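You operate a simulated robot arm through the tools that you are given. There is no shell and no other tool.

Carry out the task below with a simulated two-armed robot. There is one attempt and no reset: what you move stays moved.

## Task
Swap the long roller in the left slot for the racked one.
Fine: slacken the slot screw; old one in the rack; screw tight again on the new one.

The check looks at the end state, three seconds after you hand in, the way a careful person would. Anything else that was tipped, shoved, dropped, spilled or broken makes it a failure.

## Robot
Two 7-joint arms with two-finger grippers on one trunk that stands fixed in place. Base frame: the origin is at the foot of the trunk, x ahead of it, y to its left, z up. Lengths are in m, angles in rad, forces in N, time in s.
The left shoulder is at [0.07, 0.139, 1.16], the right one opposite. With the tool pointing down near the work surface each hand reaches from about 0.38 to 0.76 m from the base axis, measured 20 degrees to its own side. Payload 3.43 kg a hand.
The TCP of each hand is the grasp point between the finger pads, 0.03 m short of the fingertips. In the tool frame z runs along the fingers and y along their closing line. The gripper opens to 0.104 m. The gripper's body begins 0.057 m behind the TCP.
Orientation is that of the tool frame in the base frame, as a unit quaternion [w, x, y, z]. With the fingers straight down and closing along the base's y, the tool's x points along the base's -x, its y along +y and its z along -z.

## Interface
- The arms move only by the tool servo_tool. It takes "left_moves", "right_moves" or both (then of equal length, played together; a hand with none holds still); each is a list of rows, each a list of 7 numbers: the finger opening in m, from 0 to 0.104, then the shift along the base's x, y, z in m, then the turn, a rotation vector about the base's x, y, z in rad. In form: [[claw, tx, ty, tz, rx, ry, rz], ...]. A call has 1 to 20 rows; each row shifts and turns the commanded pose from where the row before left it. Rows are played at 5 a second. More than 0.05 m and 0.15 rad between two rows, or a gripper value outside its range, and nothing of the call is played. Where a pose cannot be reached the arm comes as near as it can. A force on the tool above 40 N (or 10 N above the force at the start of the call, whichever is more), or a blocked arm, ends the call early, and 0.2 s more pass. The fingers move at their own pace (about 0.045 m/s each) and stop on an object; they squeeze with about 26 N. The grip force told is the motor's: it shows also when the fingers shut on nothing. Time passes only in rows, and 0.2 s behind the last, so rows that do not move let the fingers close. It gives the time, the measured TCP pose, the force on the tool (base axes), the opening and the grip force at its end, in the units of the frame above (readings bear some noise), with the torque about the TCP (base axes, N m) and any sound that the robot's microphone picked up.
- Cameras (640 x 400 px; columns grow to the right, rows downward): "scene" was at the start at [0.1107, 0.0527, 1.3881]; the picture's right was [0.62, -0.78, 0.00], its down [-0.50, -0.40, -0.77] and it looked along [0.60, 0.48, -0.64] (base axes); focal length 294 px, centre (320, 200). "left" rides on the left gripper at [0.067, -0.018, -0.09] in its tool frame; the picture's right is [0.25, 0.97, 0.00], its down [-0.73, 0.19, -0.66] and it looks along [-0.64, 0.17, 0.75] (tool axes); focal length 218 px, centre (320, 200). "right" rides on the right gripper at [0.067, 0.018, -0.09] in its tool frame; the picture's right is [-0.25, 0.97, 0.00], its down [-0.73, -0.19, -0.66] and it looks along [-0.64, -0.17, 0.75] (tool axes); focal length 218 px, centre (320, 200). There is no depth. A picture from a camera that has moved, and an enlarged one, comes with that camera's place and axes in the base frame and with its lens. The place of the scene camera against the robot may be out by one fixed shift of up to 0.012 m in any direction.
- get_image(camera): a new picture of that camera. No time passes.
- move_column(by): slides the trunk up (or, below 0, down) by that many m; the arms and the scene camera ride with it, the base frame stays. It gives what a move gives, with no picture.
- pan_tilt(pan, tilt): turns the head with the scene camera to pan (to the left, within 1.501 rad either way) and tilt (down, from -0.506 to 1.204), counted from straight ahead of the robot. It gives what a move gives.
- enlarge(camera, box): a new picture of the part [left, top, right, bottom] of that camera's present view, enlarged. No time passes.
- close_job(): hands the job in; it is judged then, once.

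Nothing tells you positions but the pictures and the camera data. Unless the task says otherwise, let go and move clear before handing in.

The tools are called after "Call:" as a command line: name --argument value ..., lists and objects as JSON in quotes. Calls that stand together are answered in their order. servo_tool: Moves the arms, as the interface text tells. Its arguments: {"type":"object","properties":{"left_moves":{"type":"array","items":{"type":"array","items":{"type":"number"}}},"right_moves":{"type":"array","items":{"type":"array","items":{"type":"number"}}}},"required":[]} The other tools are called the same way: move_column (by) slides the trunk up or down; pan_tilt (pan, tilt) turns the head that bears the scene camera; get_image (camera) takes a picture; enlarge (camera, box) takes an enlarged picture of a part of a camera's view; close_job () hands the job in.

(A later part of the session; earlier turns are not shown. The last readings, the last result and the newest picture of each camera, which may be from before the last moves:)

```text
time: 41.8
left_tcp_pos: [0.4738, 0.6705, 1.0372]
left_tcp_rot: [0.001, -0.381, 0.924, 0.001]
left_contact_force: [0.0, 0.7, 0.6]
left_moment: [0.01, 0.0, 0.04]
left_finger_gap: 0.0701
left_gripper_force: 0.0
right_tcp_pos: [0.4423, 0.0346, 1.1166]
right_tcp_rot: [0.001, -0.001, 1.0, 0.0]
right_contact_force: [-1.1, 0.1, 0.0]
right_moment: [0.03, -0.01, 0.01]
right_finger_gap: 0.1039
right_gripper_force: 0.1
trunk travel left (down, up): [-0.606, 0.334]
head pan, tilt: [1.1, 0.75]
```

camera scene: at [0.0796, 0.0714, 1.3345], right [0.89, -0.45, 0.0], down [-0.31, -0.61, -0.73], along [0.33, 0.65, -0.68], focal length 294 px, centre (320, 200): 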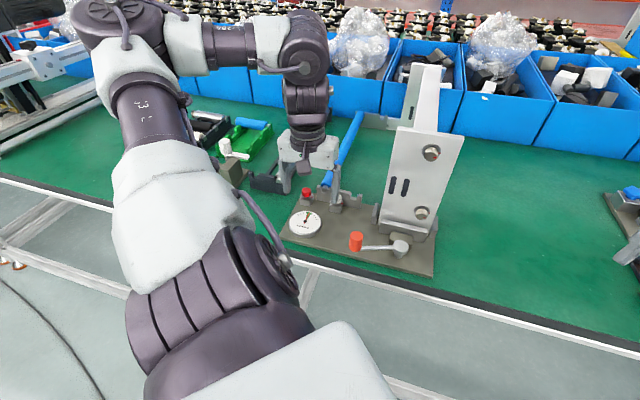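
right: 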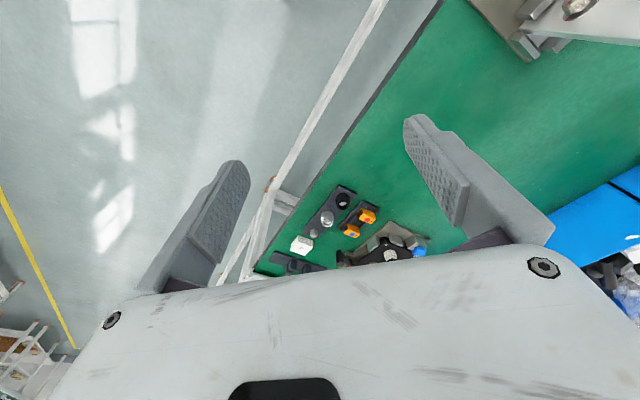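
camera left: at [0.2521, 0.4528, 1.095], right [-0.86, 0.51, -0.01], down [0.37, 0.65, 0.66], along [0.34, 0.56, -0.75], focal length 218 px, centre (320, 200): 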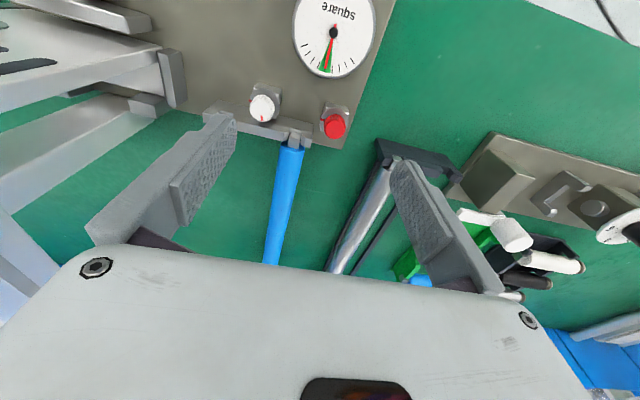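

The hand is at z 1.037 with clear space below, so I'll lower the trunk 4 cm more.

Call:
move_column --by -0.04

Call:
get_image --camera "left"

Call:
get_image --camera "scene"

```text
time: 42.7
left_tcp_pos: [0.4747, 0.6719, 0.9952]
left_tcp_rot: [-0.001, -0.382, 0.924, 0.0]
left_contact_force: [-0.1, -0.5, -0.6]
left_moment: [-0.02, 0.02, 0.0]
left_finger_gap: 0.07
left_gripper_force: 0.0
right_tcp_pos: [0.4432, 0.0355, 1.0759]
right_tcp_rot: [0.001, -0.001, 1.0, 0.0]
right_contact_force: [0.2, -0.7, -0.3]
right_moment: [-0.05, 0.01, -0.01]
right_finger_gap: 0.104
right_gripper_force: 0.1
trunk travel left (down, up): [-0.566, 0.374]
head pan, tilt: [1.1, 0.75]
```

```text
taken
camera left: at [0.4396, 0.6106, 1.0848], right [-0.86, 0.51, 0.0], down [0.38, 0.65, 0.66], along [0.33, 0.57, -0.75], focal length 218 px, centre (320, 200)
```

left: 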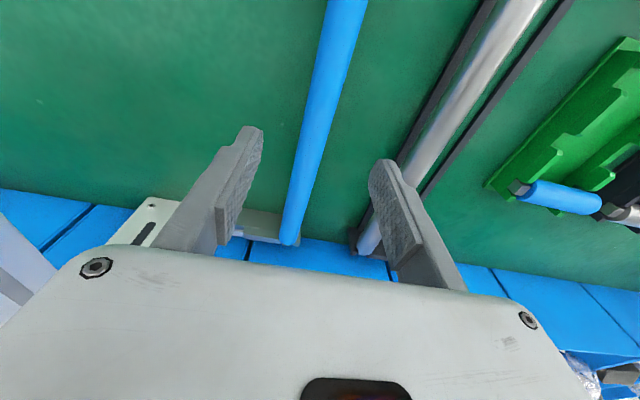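

```text
taken
camera scene: at [0.0815, 0.0735, 1.2946], right [0.89, -0.45, 0.0], down [-0.31, -0.61, -0.73], along [0.33, 0.65, -0.68], focal length 294 px, centre (320, 200)
```

scene: 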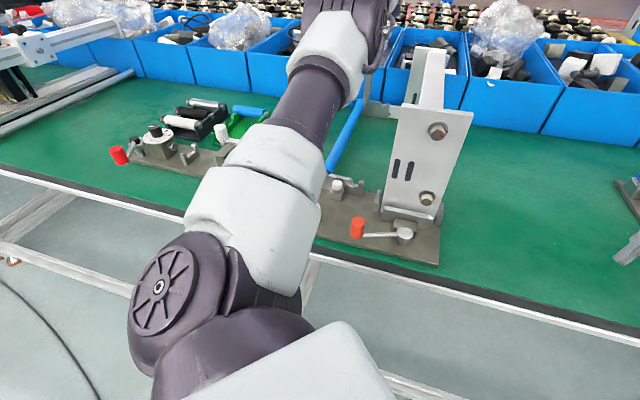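

Call:
servo_tool --left_moves '[[0.07, 0, 0, -0.035, 0, 0, 0], [0.07, 0, 0, -0.035, 0, 0, 0], [0.07, 0, 0, -0.037, 0, 0, 0], [0.05, 0, 0, 0, 0, 0, 0], [0.0, 0, 0, 0, 0, 0, 0], [0.0, 0, 0, 0, 0, 0, 0], [0.0, 0, 0, 0, 0, 0, 0], [0.0, 0, 0, 0, 0, 0, 0]]'

Call:
get_image --camera "left"

```text
time: 44.5
left_tcp_pos: [0.4747, 0.6709, 0.8888]
left_tcp_rot: [-0.001, -0.381, 0.924, 0.001]
left_contact_force: [-0.4, -0.2, 0.0]
left_moment: [-0.02, 0.05, 0.24]
left_finger_gap: 0.0261
left_gripper_force: 25.7
right_tcp_pos: [0.4438, 0.0346, 1.0742]
right_tcp_rot: [0.0, 0.0, 1.0, 0.0]
right_contact_force: [0.3, -0.4, 0.0]
right_moment: [0.03, 0.01, 0.01]
right_finger_gap: 0.1039
right_gripper_force: 0.0
trunk travel left (down, up): [-0.566, 0.374]
head pan, tilt: [1.1, 0.75]
```

```text
taken
camera left: at [0.4391, 0.6107, 0.9779], right [-0.86, 0.51, 0.0], down [0.38, 0.65, 0.66], along [0.33, 0.57, -0.75], focal length 218 px, centre (320, 200)
```

left: 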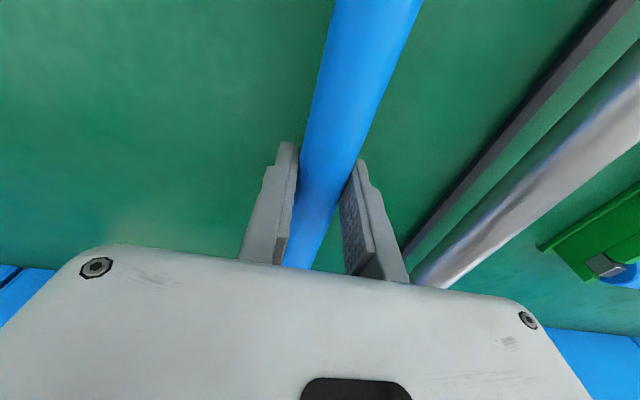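

Gripped with nearly no side load. Lifting slowly.

Call:
servo_tool --left_moves '[[0.0, 0, 0, 0.002, 0, 0, 0], [0.0, 0, 0, 0.003, 0, 0, 0], [0.0, 0, 0, 0.004, 0, 0, 0], [0.0, 0, 0, 0.006, 0, 0, 0], [0.0, 0, 0, 0.01, 0, 0, 0], [0.0, 0, 0, 0.015, 0, 0, 0], [0.0, 0, 0, 0.02, 0, 0, 0], [0.0, 0, 0, 0.01, 0, 0, 0], [0.0, 0, 0, 0, 0, 0, 0]]'

Call:
get_image --camera "left"

Call:
get_image --camera "scene"

```text
time: 46.5
left_tcp_pos: [0.4753, 0.6718, 0.9574]
left_tcp_rot: [-0.001, -0.382, 0.924, 0.001]
left_contact_force: [0.5, -0.1, -3.4]
left_moment: [0.03, 0.0, 0.25]
left_finger_gap: 0.0263
left_gripper_force: 25.7
right_tcp_pos: [0.444, 0.0353, 1.0744]
right_tcp_rot: [0.0, -0.001, 1.0, 0.0]
right_contact_force: [0.7, -0.3, 0.1]
right_moment: [0.03, -0.01, -0.01]
right_finger_gap: 0.1039
right_gripper_force: 0.0
trunk travel left (down, up): [-0.566, 0.374]
head pan, tilt: [1.1, 0.75]
```

```text
taken
camera left: at [0.4405, 0.6113, 1.0469], right [-0.86, 0.51, 0.0], down [0.38, 0.65, 0.66], along [0.33, 0.57, -0.76], focal length 218 px, centre (320, 200)
```

left: 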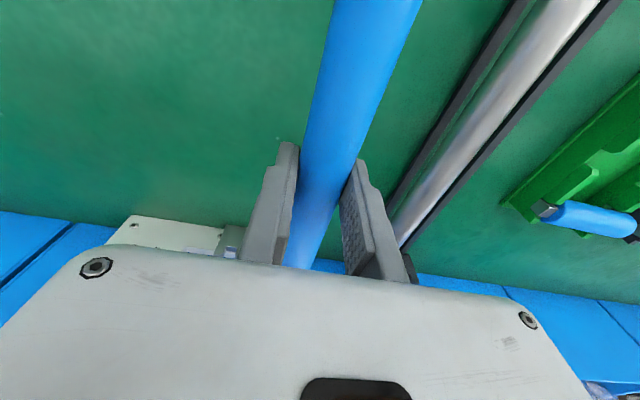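

```text
taken
camera scene: at [0.0822, 0.0742, 1.2945], right [0.89, -0.45, 0.0], down [-0.31, -0.61, -0.73], along [0.33, 0.65, -0.68], focal length 294 px, centre (320, 200)
```

scene: 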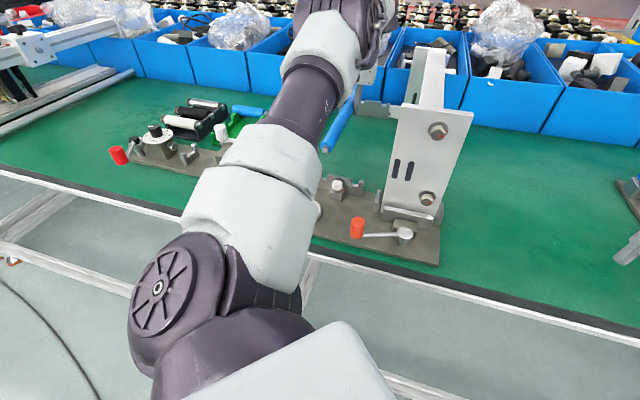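

Lifted clear. Now I'll carry it sideways to above the free rack seat.

Call:
servo_tool --left_moves '[[0.0, -0.0212, 0.0205, 0, 0, 0, 0], [0.0, -0.0212, 0.0205, 0, 0, 0, 0], [0.0, -0.0212, 0.0205, 0, 0, 0, 0], [0.0, -0.0212, 0.0205, 0, 0, 0, 0], [0.0, -0.0212, 0.0205, 0, 0, 0, 0], [0.0, -0.0213, 0.0206, 0, 0, 0, 0], [0.0, 0, 0, 0, 0, 0, 0], [0.0, 0, 0, 0, 0, 0, 0]]'

Call:
get_image --camera "left"

Call:
get_image --camera "scene"

```text
time: 48.3
left_tcp_pos: [0.3478, 0.7957, 0.9592]
left_tcp_rot: [-0.001, -0.382, 0.924, 0.0]
left_contact_force: [0.4, 0.1, -4.0]
left_moment: [0.01, 0.0, -0.25]
left_finger_gap: 0.0259
left_gripper_force: 26.2
right_tcp_pos: [0.4433, 0.036, 1.075]
right_tcp_rot: [0.0, -0.001, 1.0, 0.0]
right_contact_force: [0.3, 0.2, 0.5]
right_moment: [-0.04, -0.03, -0.02]
right_finger_gap: 0.1041
right_gripper_force: 0.1
trunk travel left (down, up): [-0.566, 0.374]
head pan, tilt: [1.1, 0.75]
```

```text
taken
camera left: at [0.3126, 0.7342, 1.0478], right [-0.86, 0.51, 0.0], down [0.38, 0.65, 0.66], along [0.33, 0.57, -0.76], focal length 218 px, centre (320, 200)
```

left: 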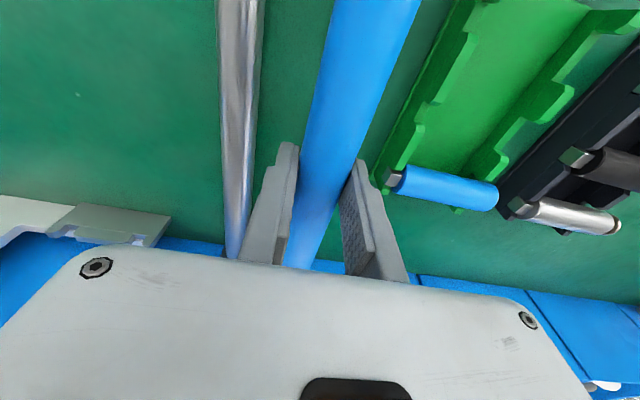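

```text
taken
camera scene: at [0.0818, 0.0744, 1.2945], right [0.89, -0.45, 0.0], down [-0.31, -0.61, -0.73], along [0.33, 0.65, -0.68], focal length 294 px, centre (320, 200)
```

scene: 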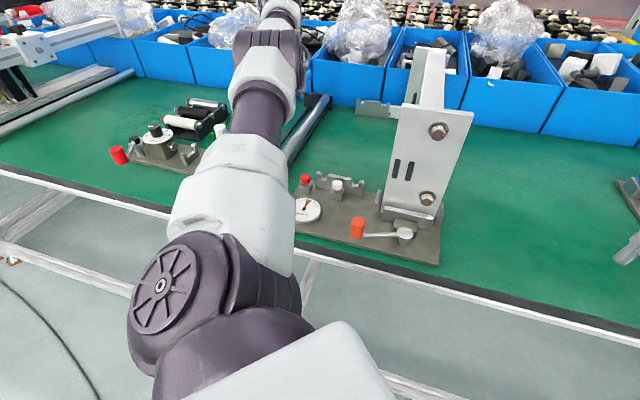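

Call:
servo_tool --left_moves '[[0.0, 0, 0, -0.015, 0, 0, 0], [0.0, 0, 0, -0.015, 0, 0, 0], [0.0, 0, 0, -0.015, 0, 0, 0], [0.0, 0, 0, -0.007, 0, 0, 0], [0.0, 0, 0, 0, 0, 0, 0]]'

Call:
servo_tool --left_moves '[[0.0, 0, 0, 0, 0, 0, 0]]'

Call:
get_image --camera "left"

Call:
get_image --camera "right"

```text
time: 49.5
left_tcp_pos: [0.3483, 0.7947, 0.9057]
left_tcp_rot: [-0.001, -0.382, 0.924, 0.0]
left_contact_force: [0.3, -0.7, -2.7]
left_moment: [0.01, -0.03, 0.03]
left_finger_gap: 0.0262
left_gripper_force: 26.2
right_tcp_pos: [0.4431, 0.0354, 1.0757]
right_tcp_rot: [-0.001, -0.001, 1.0, 0.0]
right_contact_force: [-0.5, 0.4, 0.4]
right_moment: [-0.01, 0.0, -0.04]
right_finger_gap: 0.1039
right_gripper_force: 0.1
trunk travel left (down, up): [-0.566, 0.374]
head pan, tilt: [1.1, 0.75]
```

```text
time: 49.9
left_tcp_pos: [0.3472, 0.7962, 0.9071]
left_tcp_rot: [-0.001, -0.382, 0.924, -0.001]
left_contact_force: [-0.1, -0.4, -3.4]
left_moment: [-0.03, -0.02, -0.02]
left_finger_gap: 0.0263
left_gripper_force: 26.2
right_tcp_pos: [0.4435, 0.036, 1.0753]
right_tcp_rot: [0.0, -0.001, 1.0, 0.0]
right_contact_force: [0.0, -0.5, 0.2]
right_moment: [0.02, -0.02, 0.0]
right_finger_gap: 0.104
right_gripper_force: 0.1
trunk travel left (down, up): [-0.566, 0.374]
head pan, tilt: [1.1, 0.75]
```

```text
taken
camera left: at [0.3125, 0.7343, 0.9954], right [-0.86, 0.51, 0.0], down [0.38, 0.65, 0.66], along [0.33, 0.57, -0.76], focal length 218 px, centre (320, 200)
```

left: 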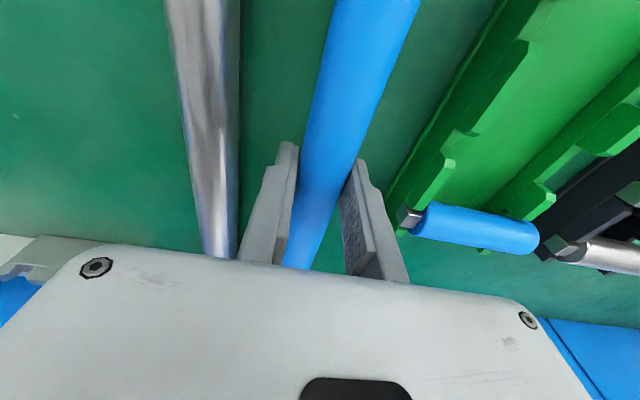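

```text
taken
camera right: at [0.3755, 0.053, 1.1656], right [0.25, 0.97, 0.0], down [0.73, -0.19, 0.66], along [0.64, -0.17, -0.75], focal length 218 px, centre (320, 200)
```

right: 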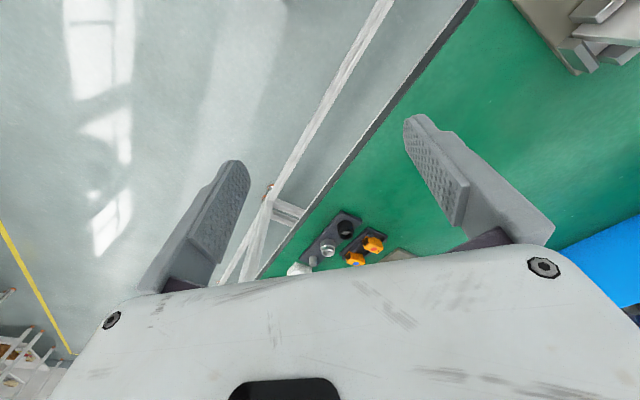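

Now I'll lower into the seat in small steps, watching the force.

Call:
servo_tool --left_moves '[[0.0, 0, 0, -0.003, 0, 0, 0], [0.0, 0, 0, -0.003, 0, 0, 0], [0.0, 0, 0, -0.002, 0, 0, 0]]'

Call:
servo_tool --left_moves '[[0.0, 0, 0, -0.002, 0, 0, 0], [0.0, 0, 0, -0.002, 0, 0, 0]]'

Call:
servo_tool --left_moves '[[0.0, 0, 0, -0.002, 0, 0, 0], [0.0, 0, 0, 0, 0, 0, 0]]'

```text
time: 50.7
left_tcp_pos: [0.3481, 0.7941, 0.8978]
left_tcp_rot: [-0.001, -0.381, 0.925, -0.001]
left_contact_force: [-0.3, 0.7, -2.8]
left_moment: [0.01, -0.03, -0.01]
left_finger_gap: 0.0265
left_gripper_force: 25.7
right_tcp_pos: [0.4439, 0.0352, 1.0761]
right_tcp_rot: [0.0, -0.001, 1.0, 0.001]
right_contact_force: [0.1, -0.8, 0.2]
right_moment: [0.02, 0.0, 0.03]
right_finger_gap: 0.1038
right_gripper_force: 0.0
trunk travel left (down, up): [-0.566, 0.374]
head pan, tilt: [1.1, 0.75]
```

```text
time: 51.3
left_tcp_pos: [0.3477, 0.7948, 0.893]
left_tcp_rot: [0.0, -0.382, 0.924, 0.0]
left_contact_force: [-0.7, 0.7, -4.3]
left_moment: [-0.04, 0.03, 0.14]
left_finger_gap: 0.0263
left_gripper_force: 26.0
right_tcp_pos: [0.4441, 0.0361, 1.0769]
right_tcp_rot: [0.0, -0.001, 1.0, 0.0]
right_contact_force: [0.4, -0.5, -0.7]
right_moment: [0.01, -0.03, 0.0]
right_finger_gap: 0.104
right_gripper_force: 0.0
trunk travel left (down, up): [-0.566, 0.374]
head pan, tilt: [1.1, 0.75]
```

```text
time: 51.9
left_tcp_pos: [0.3485, 0.7939, 0.8914]
left_tcp_rot: [-0.001, -0.381, 0.924, 0.0]
left_contact_force: [-0.4, -0.2, -3.1]
left_moment: [0.03, -0.02, 0.02]
left_finger_gap: 0.0265
left_gripper_force: 26.2
right_tcp_pos: [0.4429, 0.0351, 1.0754]
right_tcp_rot: [0.0, -0.001, 1.0, 0.0]
right_contact_force: [1.0, -0.8, 0.3]
right_moment: [0.02, 0.02, -0.01]
right_finger_gap: 0.1042
right_gripper_force: 0.1
trunk travel left (down, up): [-0.566, 0.374]
head pan, tilt: [1.1, 0.75]
```

It's inside the slot with no contact so far. I'll continue in 1 mm steps.

Call:
servo_tool --left_moves '[[0.0, 0, 0, -0.001, 0, 0, 0], [0.0, 0, 0, -0.001, 0, 0, 0]]'

Call:
servo_tool --left_moves '[[0.0, 0, 0, -0.001, 0, 0, 0], [0.0, 0, 0, 0, 0, 0, 0]]'

Call:
servo_tool --left_moves '[[0.0, 0, 0, -0.001, 0, 0, 0], [0.0, 0, 0, 0, 0, 0, 0]]'

```text
time: 52.5
left_tcp_pos: [0.3475, 0.7946, 0.8912]
left_tcp_rot: [0.0, -0.382, 0.924, 0.0]
left_contact_force: [0.1, 0.7, 0.8]
left_moment: [-0.55, 0.57, 0.14]
left_finger_gap: 0.0261
left_gripper_force: 26.0
right_tcp_pos: [0.4435, 0.0346, 1.0752]
right_tcp_rot: [0.0, -0.001, 1.0, 0.001]
right_contact_force: [0.8, -0.3, -0.8]
right_moment: [-0.03, -0.02, 0.0]
right_finger_gap: 0.1041
right_gripper_force: 0.0
trunk travel left (down, up): [-0.566, 0.374]
head pan, tilt: [1.1, 0.75]
```

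```text
time: 53.1
left_tcp_pos: [0.3478, 0.7943, 0.8889]
left_tcp_rot: [0.0, -0.381, 0.924, 0.002]
left_contact_force: [-0.2, 1.5, 2.7]
left_moment: [-0.09, 0.18, 0.12]
left_finger_gap: 0.0264
left_gripper_force: 26.0
right_tcp_pos: [0.4439, 0.0349, 1.0762]
right_tcp_rot: [-0.001, -0.001, 1.0, -0.001]
right_contact_force: [0.3, 0.3, -0.4]
right_moment: [0.02, -0.01, 0.0]
right_finger_gap: 0.1039
right_gripper_force: 0.0
trunk travel left (down, up): [-0.566, 0.374]
head pan, tilt: [1.1, 0.75]
```

```text
time: 53.7
left_tcp_pos: [0.3477, 0.7939, 0.8887]
left_tcp_rot: [0.001, -0.383, 0.924, 0.0]
left_contact_force: [0.1, 6.2, 8.9]
left_moment: [-0.02, 0.2, 0.13]
left_finger_gap: 0.0265
left_gripper_force: 26.5
right_tcp_pos: [0.442, 0.0356, 1.0765]
right_tcp_rot: [0.0, -0.001, 1.0, 0.0]
right_contact_force: [0.9, -0.8, -0.8]
right_moment: [0.01, -0.02, 0.0]
right_finger_gap: 0.1039
right_gripper_force: 0.0
trunk travel left (down, up): [-0.566, 0.374]
head pan, tilt: [1.1, 0.75]
```

Both ends touch down at the expected height. I'll open slightly, wait, then rise straight up.

Call:
servo_tool --left_moves '[[0.035, 0, 0, 0, 0, 0, 0], [0.05, 0, 0, 0, 0, 0, 0], [0.05, 0, 0, 0, 0, 0, 0], [0.05, 0, 0, 0.03, 0, 0, 0], [0.05, 0, 0, 0.03, 0, 0, 0], [0.05, 0, 0, 0.03, 0, 0, 0]]'

Call:
get_image --camera "left"

Call:
get_image --camera "scene"

```text
time: 55.1
left_tcp_pos: [0.3478, 0.7929, 0.9778]
left_tcp_rot: [-0.001, -0.382, 0.924, -0.001]
left_contact_force: [0.5, 0.0, 0.4]
left_moment: [-0.01, -0.04, -0.03]
left_finger_gap: 0.0499
left_gripper_force: 0.0
right_tcp_pos: [0.4434, 0.0344, 1.0749]
right_tcp_rot: [0.0, -0.001, 1.0, -0.001]
right_contact_force: [0.0, 1.1, -0.4]
right_moment: [-0.02, -0.01, 0.04]
right_finger_gap: 0.1041
right_gripper_force: 0.1
trunk travel left (down, up): [-0.566, 0.374]
head pan, tilt: [1.1, 0.75]
```

```text
taken
camera left: at [0.3116, 0.7333, 1.0681], right [-0.86, 0.51, 0.0], down [0.38, 0.65, 0.66], along [0.33, 0.57, -0.75], focal length 218 px, centre (320, 200)
```

left: 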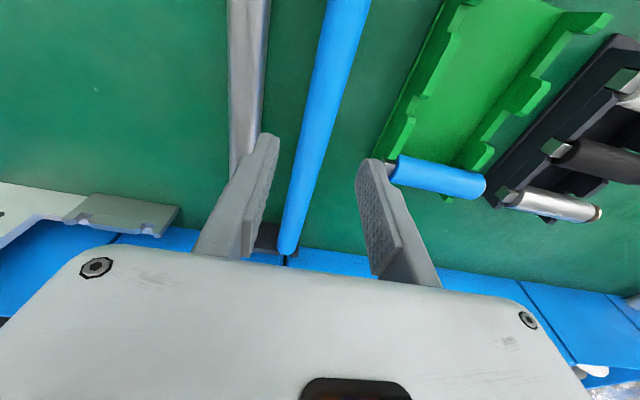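

```text
taken
camera scene: at [0.0812, 0.0734, 1.2946], right [0.89, -0.45, 0.0], down [-0.31, -0.61, -0.73], along [0.33, 0.65, -0.68], focal length 294 px, centre (320, 200)
```

scene: 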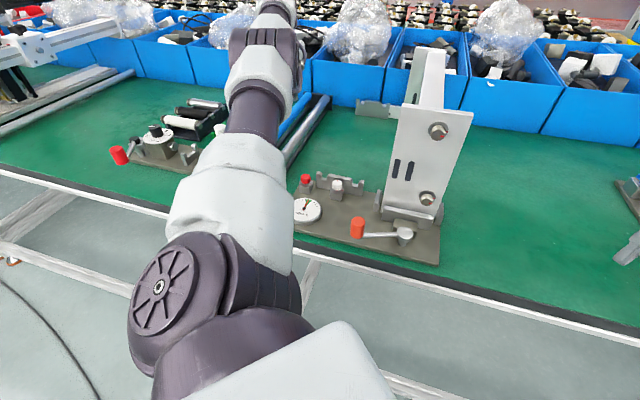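

Released and seated. I'll check the front end of both racked rollers with the hand camera.

Call:
servo_tool --left_moves '[[0.07, -0.02, -0.03, 0.01, 0, 0, 0], [0.09, -0.025, -0.033, 0.01, 0, 0, 0], [0.104, -0.025, -0.033, 0, 0, 0, 0], [0.104, -0.025, -0.033, 0, 0, 0, 0], [0.104, -0.025, -0.033, 0, 0, 0, 0], [0.104, -0.025, -0.033, -0.01, 0, 0, 0], [0.104, 0, 0, -0.01, 0, 0, 0]]'

Call:
enlarge --camera "left" --box '[210, 100, 390, 215]'

```text
time: 56.7
left_tcp_pos: [0.2032, 0.6003, 0.9784]
left_tcp_rot: [-0.001, -0.381, 0.924, 0.0]
left_contact_force: [1.0, 0.3, -0.5]
left_moment: [0.02, 0.01, 0.03]
left_finger_gap: 0.1042
left_gripper_force: 0.1
right_tcp_pos: [0.4428, 0.0366, 1.076]
right_tcp_rot: [-0.001, -0.001, 1.0, -0.001]
right_contact_force: [-0.3, -0.3, 0.2]
right_moment: [-0.05, 0.05, 0.04]
right_finger_gap: 0.1039
right_gripper_force: 0.0
trunk travel left (down, up): [-0.566, 0.374]
head pan, tilt: [1.1, 0.75]
```

```text
3.48 times, centred on (300, 158) of left
camera zoom: at [0.1677, 0.5392, 1.0677], right [-0.86, 0.51, 0.0], down [0.38, 0.65, 0.66], along [0.33, 0.57, -0.76], focal length 759 px, centre (390, 348)
```

zoom: 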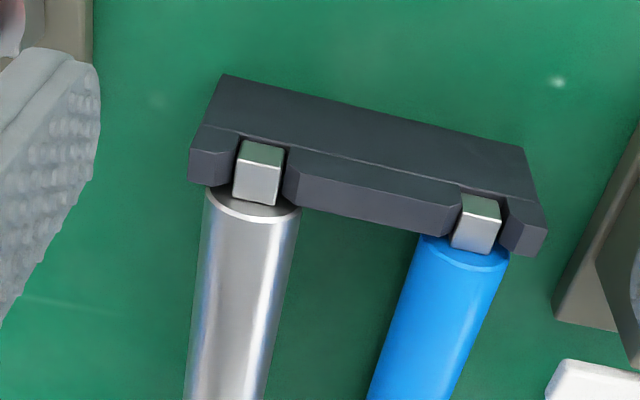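

The blue roller sits cleanly in the rack, level with its neighbour. Now to the metal roller.

Call:
servo_tool --left_moves '[[0.09, 0.0312, 0.025, 0.02, 0, 0, 0], [0.07, 0.0312, 0.025, 0.0, 0, 0, 0], [0.06, 0.0312, 0.025, 0, 0, 0, 0], [0.06, 0.0312, 0.025, 0, 0, 0, 0], [0.06, 0.0312, 0.025, 0, 0, 0, 0], [0.06, 0.0312, 0.025, -0.01, 0, 0, 0], [0.06, 0, 0, -0.02, 0, 0, 0], [0.06, 0, 0, 0, 0, 0, 0]]'

Call:
get_image --camera "left"

```text
time: 58.5
left_tcp_pos: [0.3896, 0.7494, 0.9683]
left_tcp_rot: [-0.001, -0.382, 0.924, 0.001]
left_contact_force: [0.7, -0.1, 0.7]
left_moment: [0.01, 0.02, 0.01]
left_finger_gap: 0.0599
left_gripper_force: 0.0
right_tcp_pos: [0.4442, 0.0346, 1.0756]
right_tcp_rot: [0.001, -0.001, 1.0, 0.001]
right_contact_force: [-0.2, 1.1, -1.1]
right_moment: [-0.01, -0.01, 0.0]
right_finger_gap: 0.1042
right_gripper_force: 0.1
trunk travel left (down, up): [-0.566, 0.374]
head pan, tilt: [1.1, 0.75]
```

```text
taken
camera left: at [0.3547, 0.6884, 1.0578], right [-0.86, 0.51, 0.0], down [0.38, 0.65, 0.66], along [0.33, 0.57, -0.75], focal length 218 px, centre (320, 200)
```

left: 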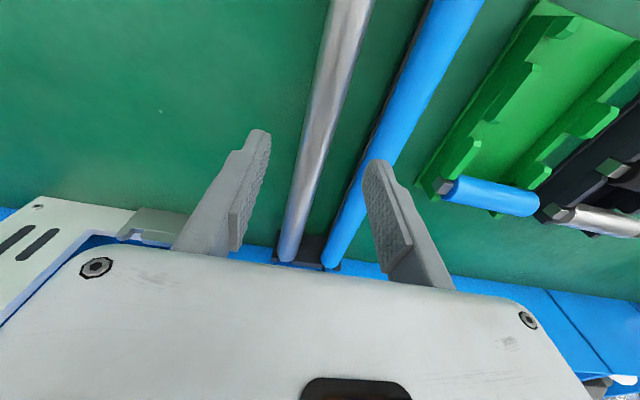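

Call:
servo_tool --left_moves '[[0.05, 0, 0, -0.02, 0, 0, 0], [0.05, 0, 0, -0.02, 0, 0, 0], [0.05, 0, 0, -0.02, 0, 0, 0.002], [0.05, 0, 0, -0.02, 0, 0, 0], [0.05, 0, 0, 0, 0, 0, 0], [0.0, 0, 0, 0, 0, 0, 0], [0.0, 0, 0, 0, 0, 0, 0], [0.0, 0, 0, 0, 0, 0, 0]]'

Call:
servo_tool --left_moves '[[0.0, 0, 0, 0, 0, 0, 0]]'

```text
time: 60.3
left_tcp_pos: [0.3903, 0.7494, 0.888]
left_tcp_rot: [-0.001, -0.383, 0.924, 0.001]
left_contact_force: [0.6, -0.6, -0.3]
left_moment: [0.01, 0.01, 0.25]
left_finger_gap: 0.026
left_gripper_force: 25.8
right_tcp_pos: [0.4432, 0.0344, 1.0756]
right_tcp_rot: [0.0, 0.0, 1.0, 0.0]
right_contact_force: [-0.6, 0.5, 0.6]
right_moment: [-0.03, -0.02, -0.03]
right_finger_gap: 0.1041
right_gripper_force: 0.1
trunk travel left (down, up): [-0.566, 0.374]
head pan, tilt: [1.1, 0.75]
```

```text
time: 60.7
left_tcp_pos: [0.3912, 0.7499, 0.8877]
left_tcp_rot: [-0.001, -0.382, 0.924, 0.001]
left_contact_force: [-0.4, -1.1, -0.6]
left_moment: [0.21, -0.25, -0.23]
left_finger_gap: 0.026
left_gripper_force: 25.5
right_tcp_pos: [0.4423, 0.0348, 1.0753]
right_tcp_rot: [0.0, 0.0, 1.0, 0.0]
right_contact_force: [0.2, 0.2, -0.8]
right_moment: [0.0, 0.0, 0.01]
right_finger_gap: 0.1042
right_gripper_force: 0.0
trunk travel left (down, up): [-0.566, 0.374]
head pan, tilt: [1.1, 0.75]
```

Gripped evenly. Lifting slowly.

Call:
servo_tool --left_moves '[[0.0, 0, 0, 0.002, 0, 0, 0], [0.0, 0, 0, 0.003, 0, 0, 0], [0.0, 0, 0, 0.004, 0, 0, 0], [0.0, 0, 0, 0.006, 0, 0, 0], [0.0, 0, 0, 0.01, 0, 0, 0], [0.0, 0, 0, 0.015, 0, 0, 0], [0.0, 0, 0, 0.02, 0, 0, 0], [0.0, 0, 0, 0.01, 0, 0, 0], [0.0, 0, 0, 0, 0, 0, 0]]'

Call:
get_image --camera "left"

```text
time: 62.7
left_tcp_pos: [0.3904, 0.749, 0.9585]
left_tcp_rot: [-0.001, -0.383, 0.924, 0.0]
left_contact_force: [-0.6, 0.1, -3.4]
left_moment: [0.01, -0.01, -0.23]
left_finger_gap: 0.0259
left_gripper_force: 26.3
right_tcp_pos: [0.4439, 0.0348, 1.0746]
right_tcp_rot: [0.0, -0.001, 1.0, 0.0]
right_contact_force: [-0.4, 0.1, -0.4]
right_moment: [0.0, 0.02, 0.0]
right_finger_gap: 0.104
right_gripper_force: 0.0
trunk travel left (down, up): [-0.566, 0.374]
head pan, tilt: [1.1, 0.75]
```

```text
taken
camera left: at [0.3553, 0.6892, 1.0474], right [-0.86, 0.51, 0.0], down [0.38, 0.65, 0.66], along [0.33, 0.57, -0.76], focal length 218 px, centre (320, 200)
```

left: 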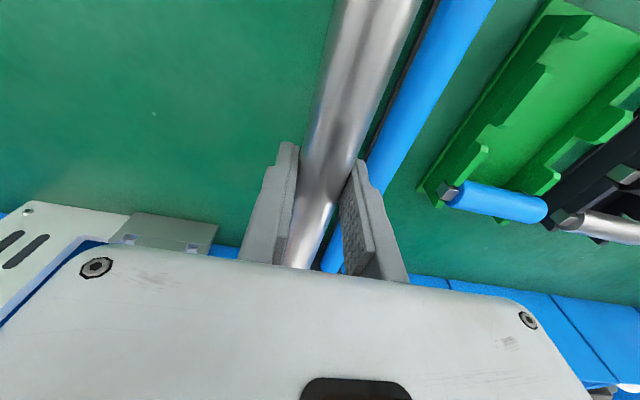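

Call:
servo_tool --left_moves '[[0.0, 0.0204, -0.02, 0, 0, 0, 0], [0.0, 0.0204, -0.0201, 0, 0, 0, 0], [0.0, 0.0204, -0.0201, 0, 0, 0, 0], [0.0, 0.0205, -0.0201, 0, 0, 0, 0], [0.0, 0, 0, 0, 0, 0, 0], [0.0, 0, 0, -0.015, 0, 0, 0], [0.0, 0, 0, -0.015, 0, 0, 0], [0.0, 0, 0, -0.015, 0, 0, 0], [0.0, 0, 0, -0.007, 0, 0, 0], [0.0, 0, 0, 0, 0, 0, 0]]'

Call:
get_image --camera "left"

Call:
enlarge --camera "scene" --box '[290, 130, 400, 230]'

```text
time: 64.9
left_tcp_pos: [0.4723, 0.6692, 0.9057]
left_tcp_rot: [-0.001, -0.383, 0.924, 0.0]
left_contact_force: [0.8, 0.3, -3.5]
left_moment: [0.03, 0.0, 0.01]
left_finger_gap: 0.0264
left_gripper_force: 26.4
right_tcp_pos: [0.4441, 0.0351, 1.0739]
right_tcp_rot: [0.0, 0.0, 1.0, 0.0]
right_contact_force: [-0.8, 0.0, -0.3]
right_moment: [-0.03, 0.0, -0.04]
right_finger_gap: 0.1038
right_gripper_force: 0.0
trunk travel left (down, up): [-0.566, 0.374]
head pan, tilt: [1.1, 0.75]
```

```text
taken
camera left: at [0.4368, 0.6086, 0.9951], right [-0.86, 0.51, 0.0], down [0.38, 0.65, 0.66], along [0.33, 0.57, -0.76], focal length 218 px, centre (320, 200)
```

left: 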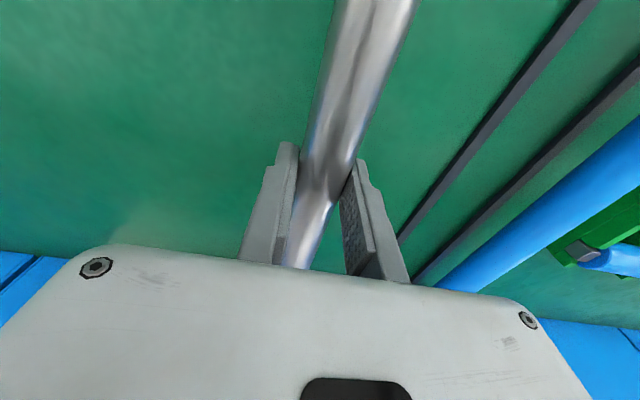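

```text
4.00 times, centred on (345, 180) of scene
camera zoom: at [0.082, 0.074, 1.2945], right [0.89, -0.45, 0.0], down [-0.31, -0.61, -0.73], along [0.33, 0.65, -0.68], focal length 1175 px, centre (220, 280)
```

zoom: 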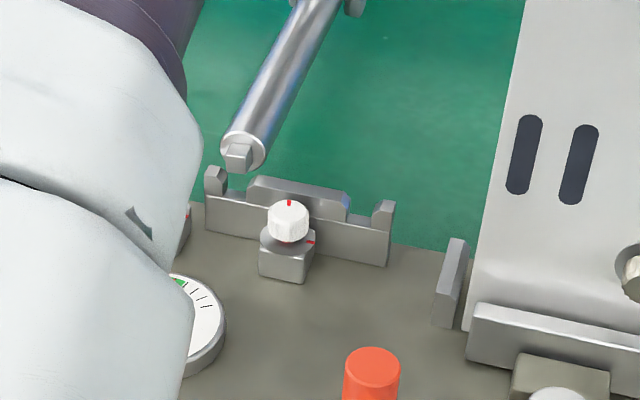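

The shank is right above the fixture slot. Lowering in small steps.

Call:
servo_tool --left_moves '[[0.0, 0, 0, -0.003, 0, 0, 0], [0.0, 0, 0, -0.003, 0, 0, 0], [0.0, 0, 0, -0.002, 0, 0, 0]]'

Call:
servo_tool --left_moves '[[0.0, 0, 0, -0.002, 0, 0, 0], [0.0, 0, 0, -0.002, 0, 0, 0], [0.0, 0, 0, -0.002, 0, 0, 0]]'

Call:
enlarge --camera "scene" --box '[290, 130, 400, 230]'

```text
time: 65.7
left_tcp_pos: [0.4714, 0.6695, 0.8981]
left_tcp_rot: [-0.001, -0.382, 0.924, 0.0]
left_contact_force: [0.8, -0.1, -3.3]
left_moment: [0.02, 0.0, 0.03]
left_finger_gap: 0.0264
left_gripper_force: 25.6
right_tcp_pos: [0.4446, 0.0359, 1.0758]
right_tcp_rot: [-0.001, -0.001, 1.0, -0.001]
right_contact_force: [0.4, 0.4, -0.1]
right_moment: [0.02, 0.01, 0.03]
right_finger_gap: 0.104
right_gripper_force: 0.1
trunk travel left (down, up): [-0.566, 0.374]
head pan, tilt: [1.1, 0.75]
```

```text
time: 66.5
left_tcp_pos: [0.4716, 0.6689, 0.8918]
left_tcp_rot: [-0.002, -0.383, 0.924, 0.0]
left_contact_force: [-0.7, 0.3, -3.0]
left_moment: [0.02, -0.02, -0.02]
left_finger_gap: 0.0263
left_gripper_force: 26.6
right_tcp_pos: [0.4435, 0.0351, 1.0761]
right_tcp_rot: [0.0, -0.001, 1.0, 0.0]
right_contact_force: [0.0, 0.1, 0.3]
right_moment: [-0.01, -0.01, 0.04]
right_finger_gap: 0.1038
right_gripper_force: 0.1
trunk travel left (down, up): [-0.566, 0.374]
head pan, tilt: [1.1, 0.75]
```

```text
4.00 times, centred on (345, 180) of scene
camera zoom: at [0.0822, 0.0741, 1.2945], right [0.89, -0.45, 0.0], down [-0.31, -0.61, -0.73], along [0.33, 0.65, -0.68], focal length 1175 px, centre (220, 280)
```

zoom: 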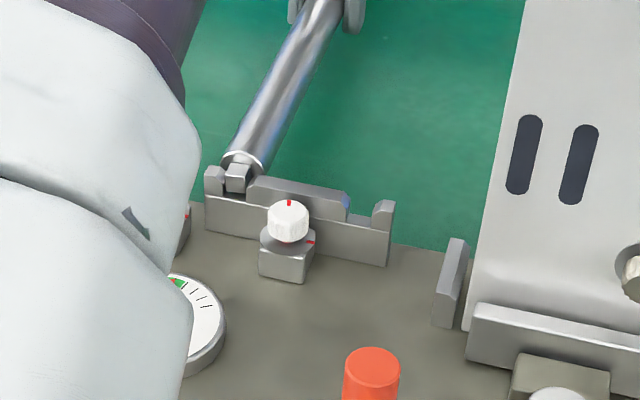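

Going in freely. The last few millimetres follow.

Call:
servo_tool --left_moves '[[0.0, 0, 0, -0.001, 0, 0, 0], [0.0, 0, 0, -0.001, 0, 0, 0]]'

Call:
servo_tool --left_moves '[[0.0, 0, 0, -0.001, 0, 0, 0], [0.0, 0, 0, 0, 0, 0, 0]]'

Call:
servo_tool --left_moves '[[0.0, 0, 0, -0.001, 0, 0, 0], [0.0, 0, 0, 0, 0, 0, 0]]'

Call:
enlarge --camera "scene" --box '[320, 165, 370, 205]'

```text
time: 67.1
left_tcp_pos: [0.4728, 0.6703, 0.8911]
left_tcp_rot: [0.0, -0.383, 0.924, 0.001]
left_contact_force: [0.1, 0.8, -0.1]
left_moment: [0.41, -0.43, 0.06]
left_finger_gap: 0.0263
left_gripper_force: 26.0
right_tcp_pos: [0.4436, 0.0333, 1.0757]
right_tcp_rot: [0.0, -0.001, 1.0, 0.0]
right_contact_force: [0.9, -0.1, 0.7]
right_moment: [-0.02, 0.02, 0.03]
right_finger_gap: 0.1038
right_gripper_force: 0.0
trunk travel left (down, up): [-0.566, 0.374]
head pan, tilt: [1.1, 0.75]
```

```text
time: 67.7
left_tcp_pos: [0.4713, 0.6685, 0.8899]
left_tcp_rot: [0.0, -0.382, 0.924, 0.0]
left_contact_force: [-0.9, 0.0, 1.6]
left_moment: [-0.32, 0.32, 0.03]
left_finger_gap: 0.026
left_gripper_force: 25.7
right_tcp_pos: [0.4433, 0.0353, 1.0757]
right_tcp_rot: [-0.001, -0.002, 1.0, -0.001]
right_contact_force: [0.4, -0.7, -0.3]
right_moment: [-0.03, 0.0, 0.03]
right_finger_gap: 0.104
right_gripper_force: 0.1
trunk travel left (down, up): [-0.566, 0.374]
head pan, tilt: [1.1, 0.75]
```

```text
time: 68.3
left_tcp_pos: [0.4721, 0.6688, 0.8894]
left_tcp_rot: [0.0, -0.383, 0.924, 0.001]
left_contact_force: [-0.3, -1.4, 7.1]
left_moment: [-0.26, 0.33, 0.06]
left_finger_gap: 0.0264
left_gripper_force: 26.4
right_tcp_pos: [0.4423, 0.033, 1.0775]
right_tcp_rot: [0.0, -0.001, 1.0, 0.0]
right_contact_force: [0.3, -0.6, -0.4]
right_moment: [0.01, -0.03, 0.0]
right_finger_gap: 0.1041
right_gripper_force: 0.1
trunk travel left (down, up): [-0.566, 0.374]
head pan, tilt: [1.1, 0.75]
```

```text
10.00 times, centred on (345, 185) of scene
camera zoom: at [0.0809, 0.0724, 1.2948], right [0.89, -0.45, 0.0], down [-0.31, -0.61, -0.73], along [0.33, 0.65, -0.68], focal length 2936 px, centre (70, 350)
```

zoom: 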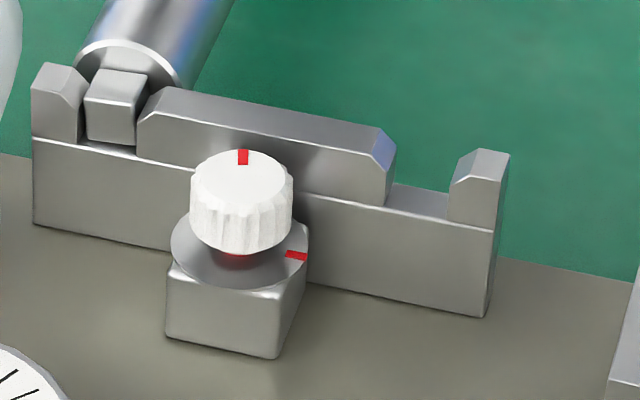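

Seated in the fixture slot. I'll release, rise, and move to the front to inspect and then tighten the red screw.

Call:
servo_tool --left_moves '[[0.035, 0, 0, 0, 0, 0, 0], [0.05, 0, 0, 0, 0, 0, 0], [0.05, 0, 0, 0, 0, 0, 0], [0.05, 0, 0, 0.03, 0, 0, 0], [0.05, 0, 0, 0.03, 0, 0, 0], [0.06, 0, 0, 0.03, 0, 0, 0]]'

Call:
servo_tool --left_moves '[[0.08, -0.03, -0.025, 0, 0, 0, 0], [0.104, -0.03, -0.025, 0, 0, 0, 0], [0.104, -0.032, -0.026, 0, 0, 0, 0], [0.104, -0.032, -0.026, 0, 0, 0, 0], [0.104, -0.032, -0.026, 0, 0, 0, 0], [0.104, -0.032, -0.025, 0, 0, 0, 0], [0.104, 0, 0, 0, 0, 0, 0]]'

Call:
get_image --camera "left"

Call:
enlarge --camera "left" --box '[210, 80, 410, 215]'

Call:
get_image --camera "scene"

```text
time: 69.7
left_tcp_pos: [0.4718, 0.6686, 0.98]
left_tcp_rot: [-0.001, -0.382, 0.924, 0.001]
left_contact_force: [-0.2, -0.4, -1.1]
left_moment: [-0.02, -0.04, -0.01]
left_finger_gap: 0.06
left_gripper_force: 0.1
right_tcp_pos: [0.4422, 0.0331, 1.0759]
right_tcp_rot: [0.0, -0.001, 1.0, 0.001]
right_contact_force: [0.1, 0.7, 0.0]
right_moment: [0.03, 0.01, -0.03]
right_finger_gap: 0.104
right_gripper_force: 0.0
trunk travel left (down, up): [-0.566, 0.374]
head pan, tilt: [1.1, 0.75]
```

```text
time: 71.3
left_tcp_pos: [0.2845, 0.5162, 0.9791]
left_tcp_rot: [-0.001, -0.383, 0.924, 0.001]
left_contact_force: [0.1, 0.4, 0.4]
left_moment: [-0.02, 0.02, 0.0]
left_finger_gap: 0.1038
left_gripper_force: 0.1
right_tcp_pos: [0.4447, 0.0352, 1.0751]
right_tcp_rot: [-0.001, -0.001, 1.0, 0.0]
right_contact_force: [-0.4, -0.2, -0.1]
right_moment: [-0.01, 0.01, -0.02]
right_finger_gap: 0.1041
right_gripper_force: 0.1
trunk travel left (down, up): [-0.566, 0.374]
head pan, tilt: [1.1, 0.75]
```

```text
taken
camera left: at [0.2491, 0.4551, 1.0676], right [-0.86, 0.51, 0.0], down [0.38, 0.65, 0.66], along [0.33, 0.57, -0.75], focal length 218 px, centre (320, 200)
```

left: 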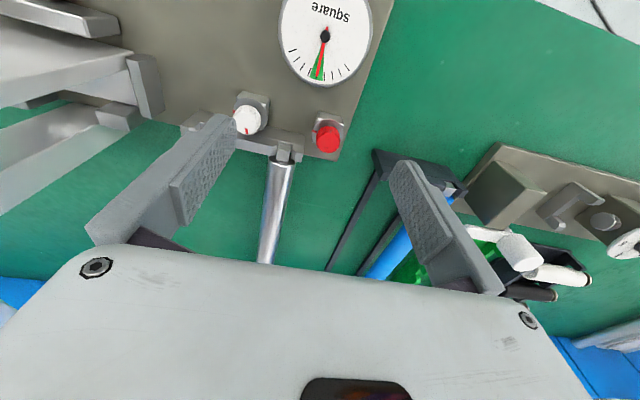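

```text
2.96 times, centred on (310, 148) of left
camera zoom: at [0.2491, 0.4551, 1.0676], right [-0.86, 0.51, 0.0], down [0.38, 0.65, 0.66], along [0.33, 0.57, -0.75], focal length 647 px, centre (350, 356)
```

zoom: 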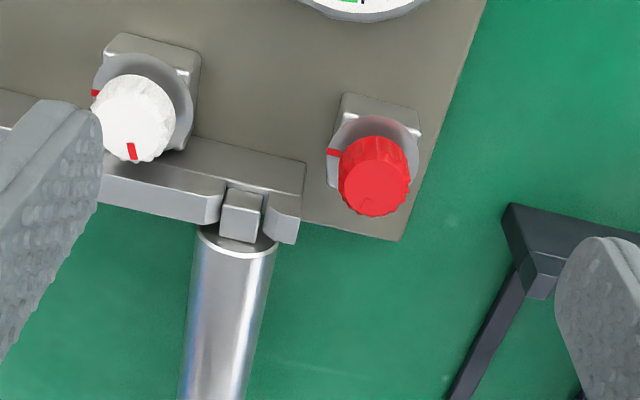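

```text
taken
camera scene: at [0.0828, 0.074, 1.2944], right [0.89, -0.45, 0.0], down [-0.31, -0.61, -0.73], along [0.33, 0.65, -0.68], focal length 294 px, centre (320, 200)
```

scene: 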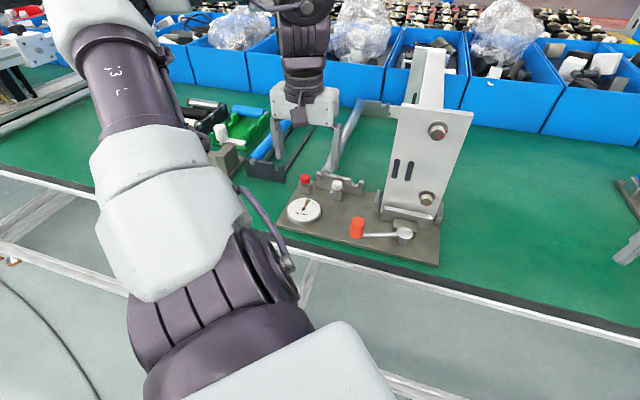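

Everything looks properly seated. Now I'll position over the red screw to tighten it clockwise.

Call:
servo_tool --left_moves '[[0.07, 0.001, 0.006, 0, 0, 0, 0], [0.05, 0.0015, 0.007, -0.01, 0, 0, 0], [0.05, 0.0015, 0.0068, -0.015, 0, 0, 0], [0.05, 0, 0, 0, 0, 0, 0]]'

Call:
enlarge --camera "left" --box '[230, 60, 400, 180]'

```text
time: 72.3
left_tcp_pos: [0.2872, 0.5357, 0.9543]
left_tcp_rot: [-0.001, -0.382, 0.924, 0.0]
left_contact_force: [-0.1, -0.3, -0.5]
left_moment: [-0.02, -0.03, 0.01]
left_finger_gap: 0.0501
left_gripper_force: 0.0
right_tcp_pos: [0.4434, 0.034, 1.0766]
right_tcp_rot: [0.0, 0.0, 1.0, 0.0]
right_contact_force: [-0.1, -0.5, 0.6]
right_moment: [0.0, 0.0, 0.02]
right_finger_gap: 0.1038
right_gripper_force: 0.0
trunk travel left (down, up): [-0.566, 0.374]
head pan, tilt: [1.1, 0.75]
```

```text
3.33 times, centred on (315, 120) of left
camera zoom: at [0.2526, 0.4753, 1.0433], right [-0.86, 0.51, 0.0], down [0.38, 0.65, 0.66], along [0.33, 0.57, -0.75], focal length 728 px, centre (337, 467)
```

zoom: 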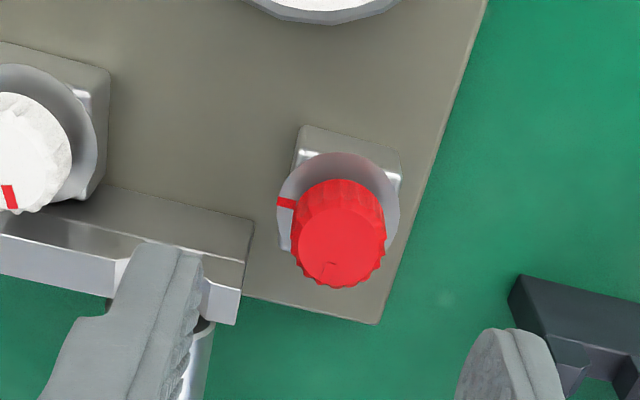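

Well centred. The mark has about 80° clockwise to go to its index. I'll descend, grip and turn.

Call:
servo_tool --left_moves '[[0.05, 0, 0, -0.02, 0, 0, 0], [0.05, 0, 0, -0.02, 0, 0, 0], [0.05, 0, 0, -0.01, 0, 0, 0], [0.02, 0, 0, 0, 0, 0, 0], [0.0, 0, 0, 0, 0, 0, 0], [0.0, 0, 0, 0, 0, 0, 0], [0.0, 0, 0, 0, 0, 0, 0]]'

Call:
servo_tool --left_moves '[[0.0, 0, 0, 0, 0, 0, -0.1], [0.0, 0, 0, 0, 0, 0, -0.12], [0.0, 0, 0, 0, 0, 0, -0.12], [0.0, 0, 0, 0, 0, 0, -0.12], [0.0, 0, 0, 0, 0, 0, -0.12], [0.0, 0, 0, 0, 0, 0, -0.12]]'

```text
time: 73.9
left_tcp_pos: [0.2876, 0.5368, 0.9034]
left_tcp_rot: [-0.001, -0.382, 0.924, 0.0]
left_contact_force: [-2.1, 1.8, -2.2]
left_moment: [0.14, -0.07, 0.01]
left_finger_gap: 0.0209
left_gripper_force: 44.6
right_tcp_pos: [0.4428, 0.0344, 1.0762]
right_tcp_rot: [0.001, -0.001, 1.0, 0.0]
right_contact_force: [-0.3, 0.7, -0.8]
right_moment: [-0.04, -0.02, -0.01]
right_finger_gap: 0.1039
right_gripper_force: 0.0
trunk travel left (down, up): [-0.566, 0.374]
head pan, tilt: [1.1, 0.75]
```

```text
time: 75.3
left_tcp_pos: [0.2874, 0.5373, 0.9016]
left_tcp_rot: [-0.001, -0.042, 0.999, -0.002]
left_contact_force: [-2.5, 2.7, -10.6]
left_moment: [0.15, -0.38, 0.02]
left_finger_gap: 0.021
left_gripper_force: 45.3
right_tcp_pos: [0.4436, 0.0366, 1.0758]
right_tcp_rot: [0.001, 0.0, 1.0, 0.0]
right_contact_force: [-0.3, 0.7, -0.7]
right_moment: [0.01, -0.01, 0.0]
right_finger_gap: 0.1039
right_gripper_force: 0.1
trunk travel left (down, up): [-0.566, 0.374]
head pan, tilt: [1.1, 0.75]
```

Call:
servo_tool --left_moves '[[0.0, 0, 0, -0.0008, 0, 0, -0.12], [0.0, 0, 0, -0.0005, 0, 0, -0.12], [0.0, 0, 0, -0.0003, 0, 0, -0.12], [0.0, 0, 0, -0.0002, 0, 0, -0.12], [0.0, 0, 0, 0, 0, 0, -0.1], [0.0, 0, 0, 0, 0, 0, 0]]'

Call:
enlarge --camera "left" --box '[200, 40, 440, 240]'

Call:
enlarge --camera "scene" --box '[270, 160, 370, 230]'

```text
time: 76.7
left_tcp_pos: [0.2869, 0.5375, 0.901]
left_tcp_rot: [0.0, 0.247, 0.969, 0.0]
left_contact_force: [-2.1, 4.9, -4.5]
left_moment: [0.19, 0.21, 0.05]
left_finger_gap: 0.0207
left_gripper_force: 44.9
right_tcp_pos: [0.443, 0.0358, 1.0752]
right_tcp_rot: [0.0, -0.001, 1.0, -0.001]
right_contact_force: [-0.3, -1.0, 1.5]
right_moment: [0.01, -0.01, -0.03]
right_finger_gap: 0.1039
right_gripper_force: 0.1
trunk travel left (down, up): [-0.566, 0.374]
head pan, tilt: [1.1, 0.75]
```

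```text
2.00 times, centred on (320, 140) of left
camera zoom: at [0.2199, 0.5525, 0.9902], right [0.24, 0.97, 0.0], down [0.73, -0.18, 0.66], along [0.64, -0.16, -0.75], focal length 436 px, centre (320, 320)
```

zoom: 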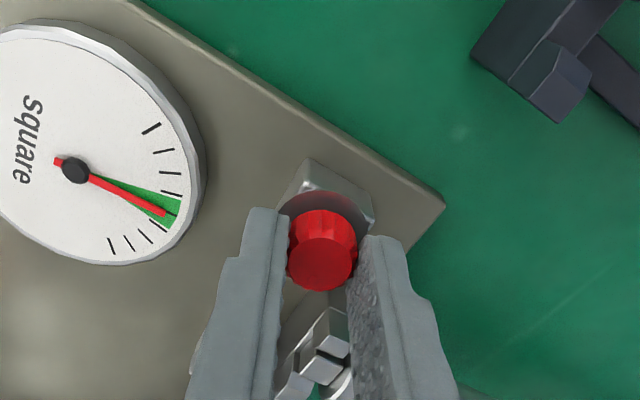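

```text
5.71 times, centred on (320, 195) of scene
camera zoom: at [0.0816, 0.0749, 1.2945], right [0.89, -0.45, 0.0], down [-0.31, -0.61, -0.73], along [0.33, 0.65, -0.68], focal length 1678 px, centre (320, 229)
```

zoom: 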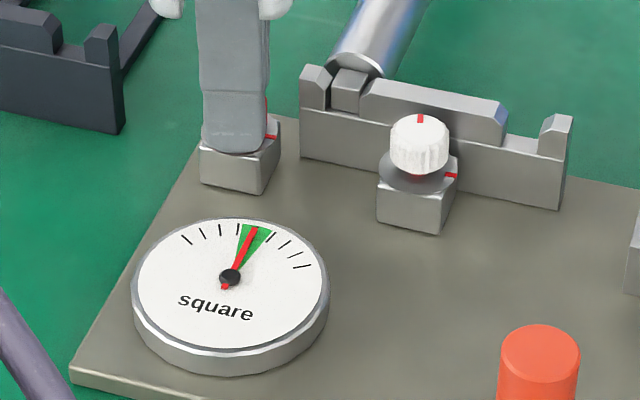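

Turned about 1.28 rad so far. I'll continue in small steps and feel for the stop.

Call:
servo_tool --left_moves '[[0.0, 0, 0, 0, 0, 0, -0.05], [0.0, 0, 0, 0, 0, 0, -0.05]]'

Call:
servo_tool --left_moves '[[0.0, 0, 0, 0, 0, 0, -0.05], [0.0, 0, 0, 0, 0, 0, 0]]'

Call:
servo_tool --left_moves '[[0.0, 0, 0, 0, 0, 0, -0.05], [0.0, 0, 0, 0, 0, 0, 0]]'

```text
time: 77.3
left_tcp_pos: [0.2885, 0.5367, 0.9011]
left_tcp_rot: [0.001, 0.295, 0.956, 0.0]
left_contact_force: [-3.3, 2.8, -6.9]
left_moment: [0.04, -0.1, -0.02]
left_finger_gap: 0.0209
left_gripper_force: 45.0
right_tcp_pos: [0.4427, 0.0355, 1.0755]
right_tcp_rot: [0.0, -0.001, 1.0, -0.001]
right_contact_force: [-0.4, -0.2, 0.5]
right_moment: [0.04, 0.03, 0.01]
right_finger_gap: 0.104
right_gripper_force: 0.0
trunk travel left (down, up): [-0.566, 0.374]
head pan, tilt: [1.1, 0.75]
```

```text
time: 77.9
left_tcp_pos: [0.2876, 0.5366, 0.9011]
left_tcp_rot: [0.0, 0.317, 0.948, 0.0]
left_contact_force: [-2.5, 3.1, -7.3]
left_moment: [-0.04, -0.05, 0.02]
left_finger_gap: 0.0208
left_gripper_force: 45.2
right_tcp_pos: [0.4422, 0.0349, 1.0759]
right_tcp_rot: [-0.001, -0.001, 1.0, 0.0]
right_contact_force: [0.4, -0.6, -0.1]
right_moment: [-0.01, -0.03, 0.03]
right_finger_gap: 0.1038
right_gripper_force: 0.1
trunk travel left (down, up): [-0.566, 0.374]
head pan, tilt: [1.1, 0.75]
```

```text
time: 78.5
left_tcp_pos: [0.288, 0.5372, 0.9008]
left_tcp_rot: [0.0, 0.341, 0.94, 0.0]
left_contact_force: [-2.5, 0.6, -7.0]
left_moment: [0.23, -0.09, 0.34]
left_finger_gap: 0.0209
left_gripper_force: 44.3
right_tcp_pos: [0.4422, 0.0363, 1.0756]
right_tcp_rot: [0.0, 0.0, 1.0, 0.0]
right_contact_force: [0.8, 0.6, -0.1]
right_moment: [-0.01, -0.03, -0.01]
right_finger_gap: 0.1042
right_gripper_force: 0.1
trunk travel left (down, up): [-0.566, 0.374]
head pan, tilt: [1.1, 0.75]
```

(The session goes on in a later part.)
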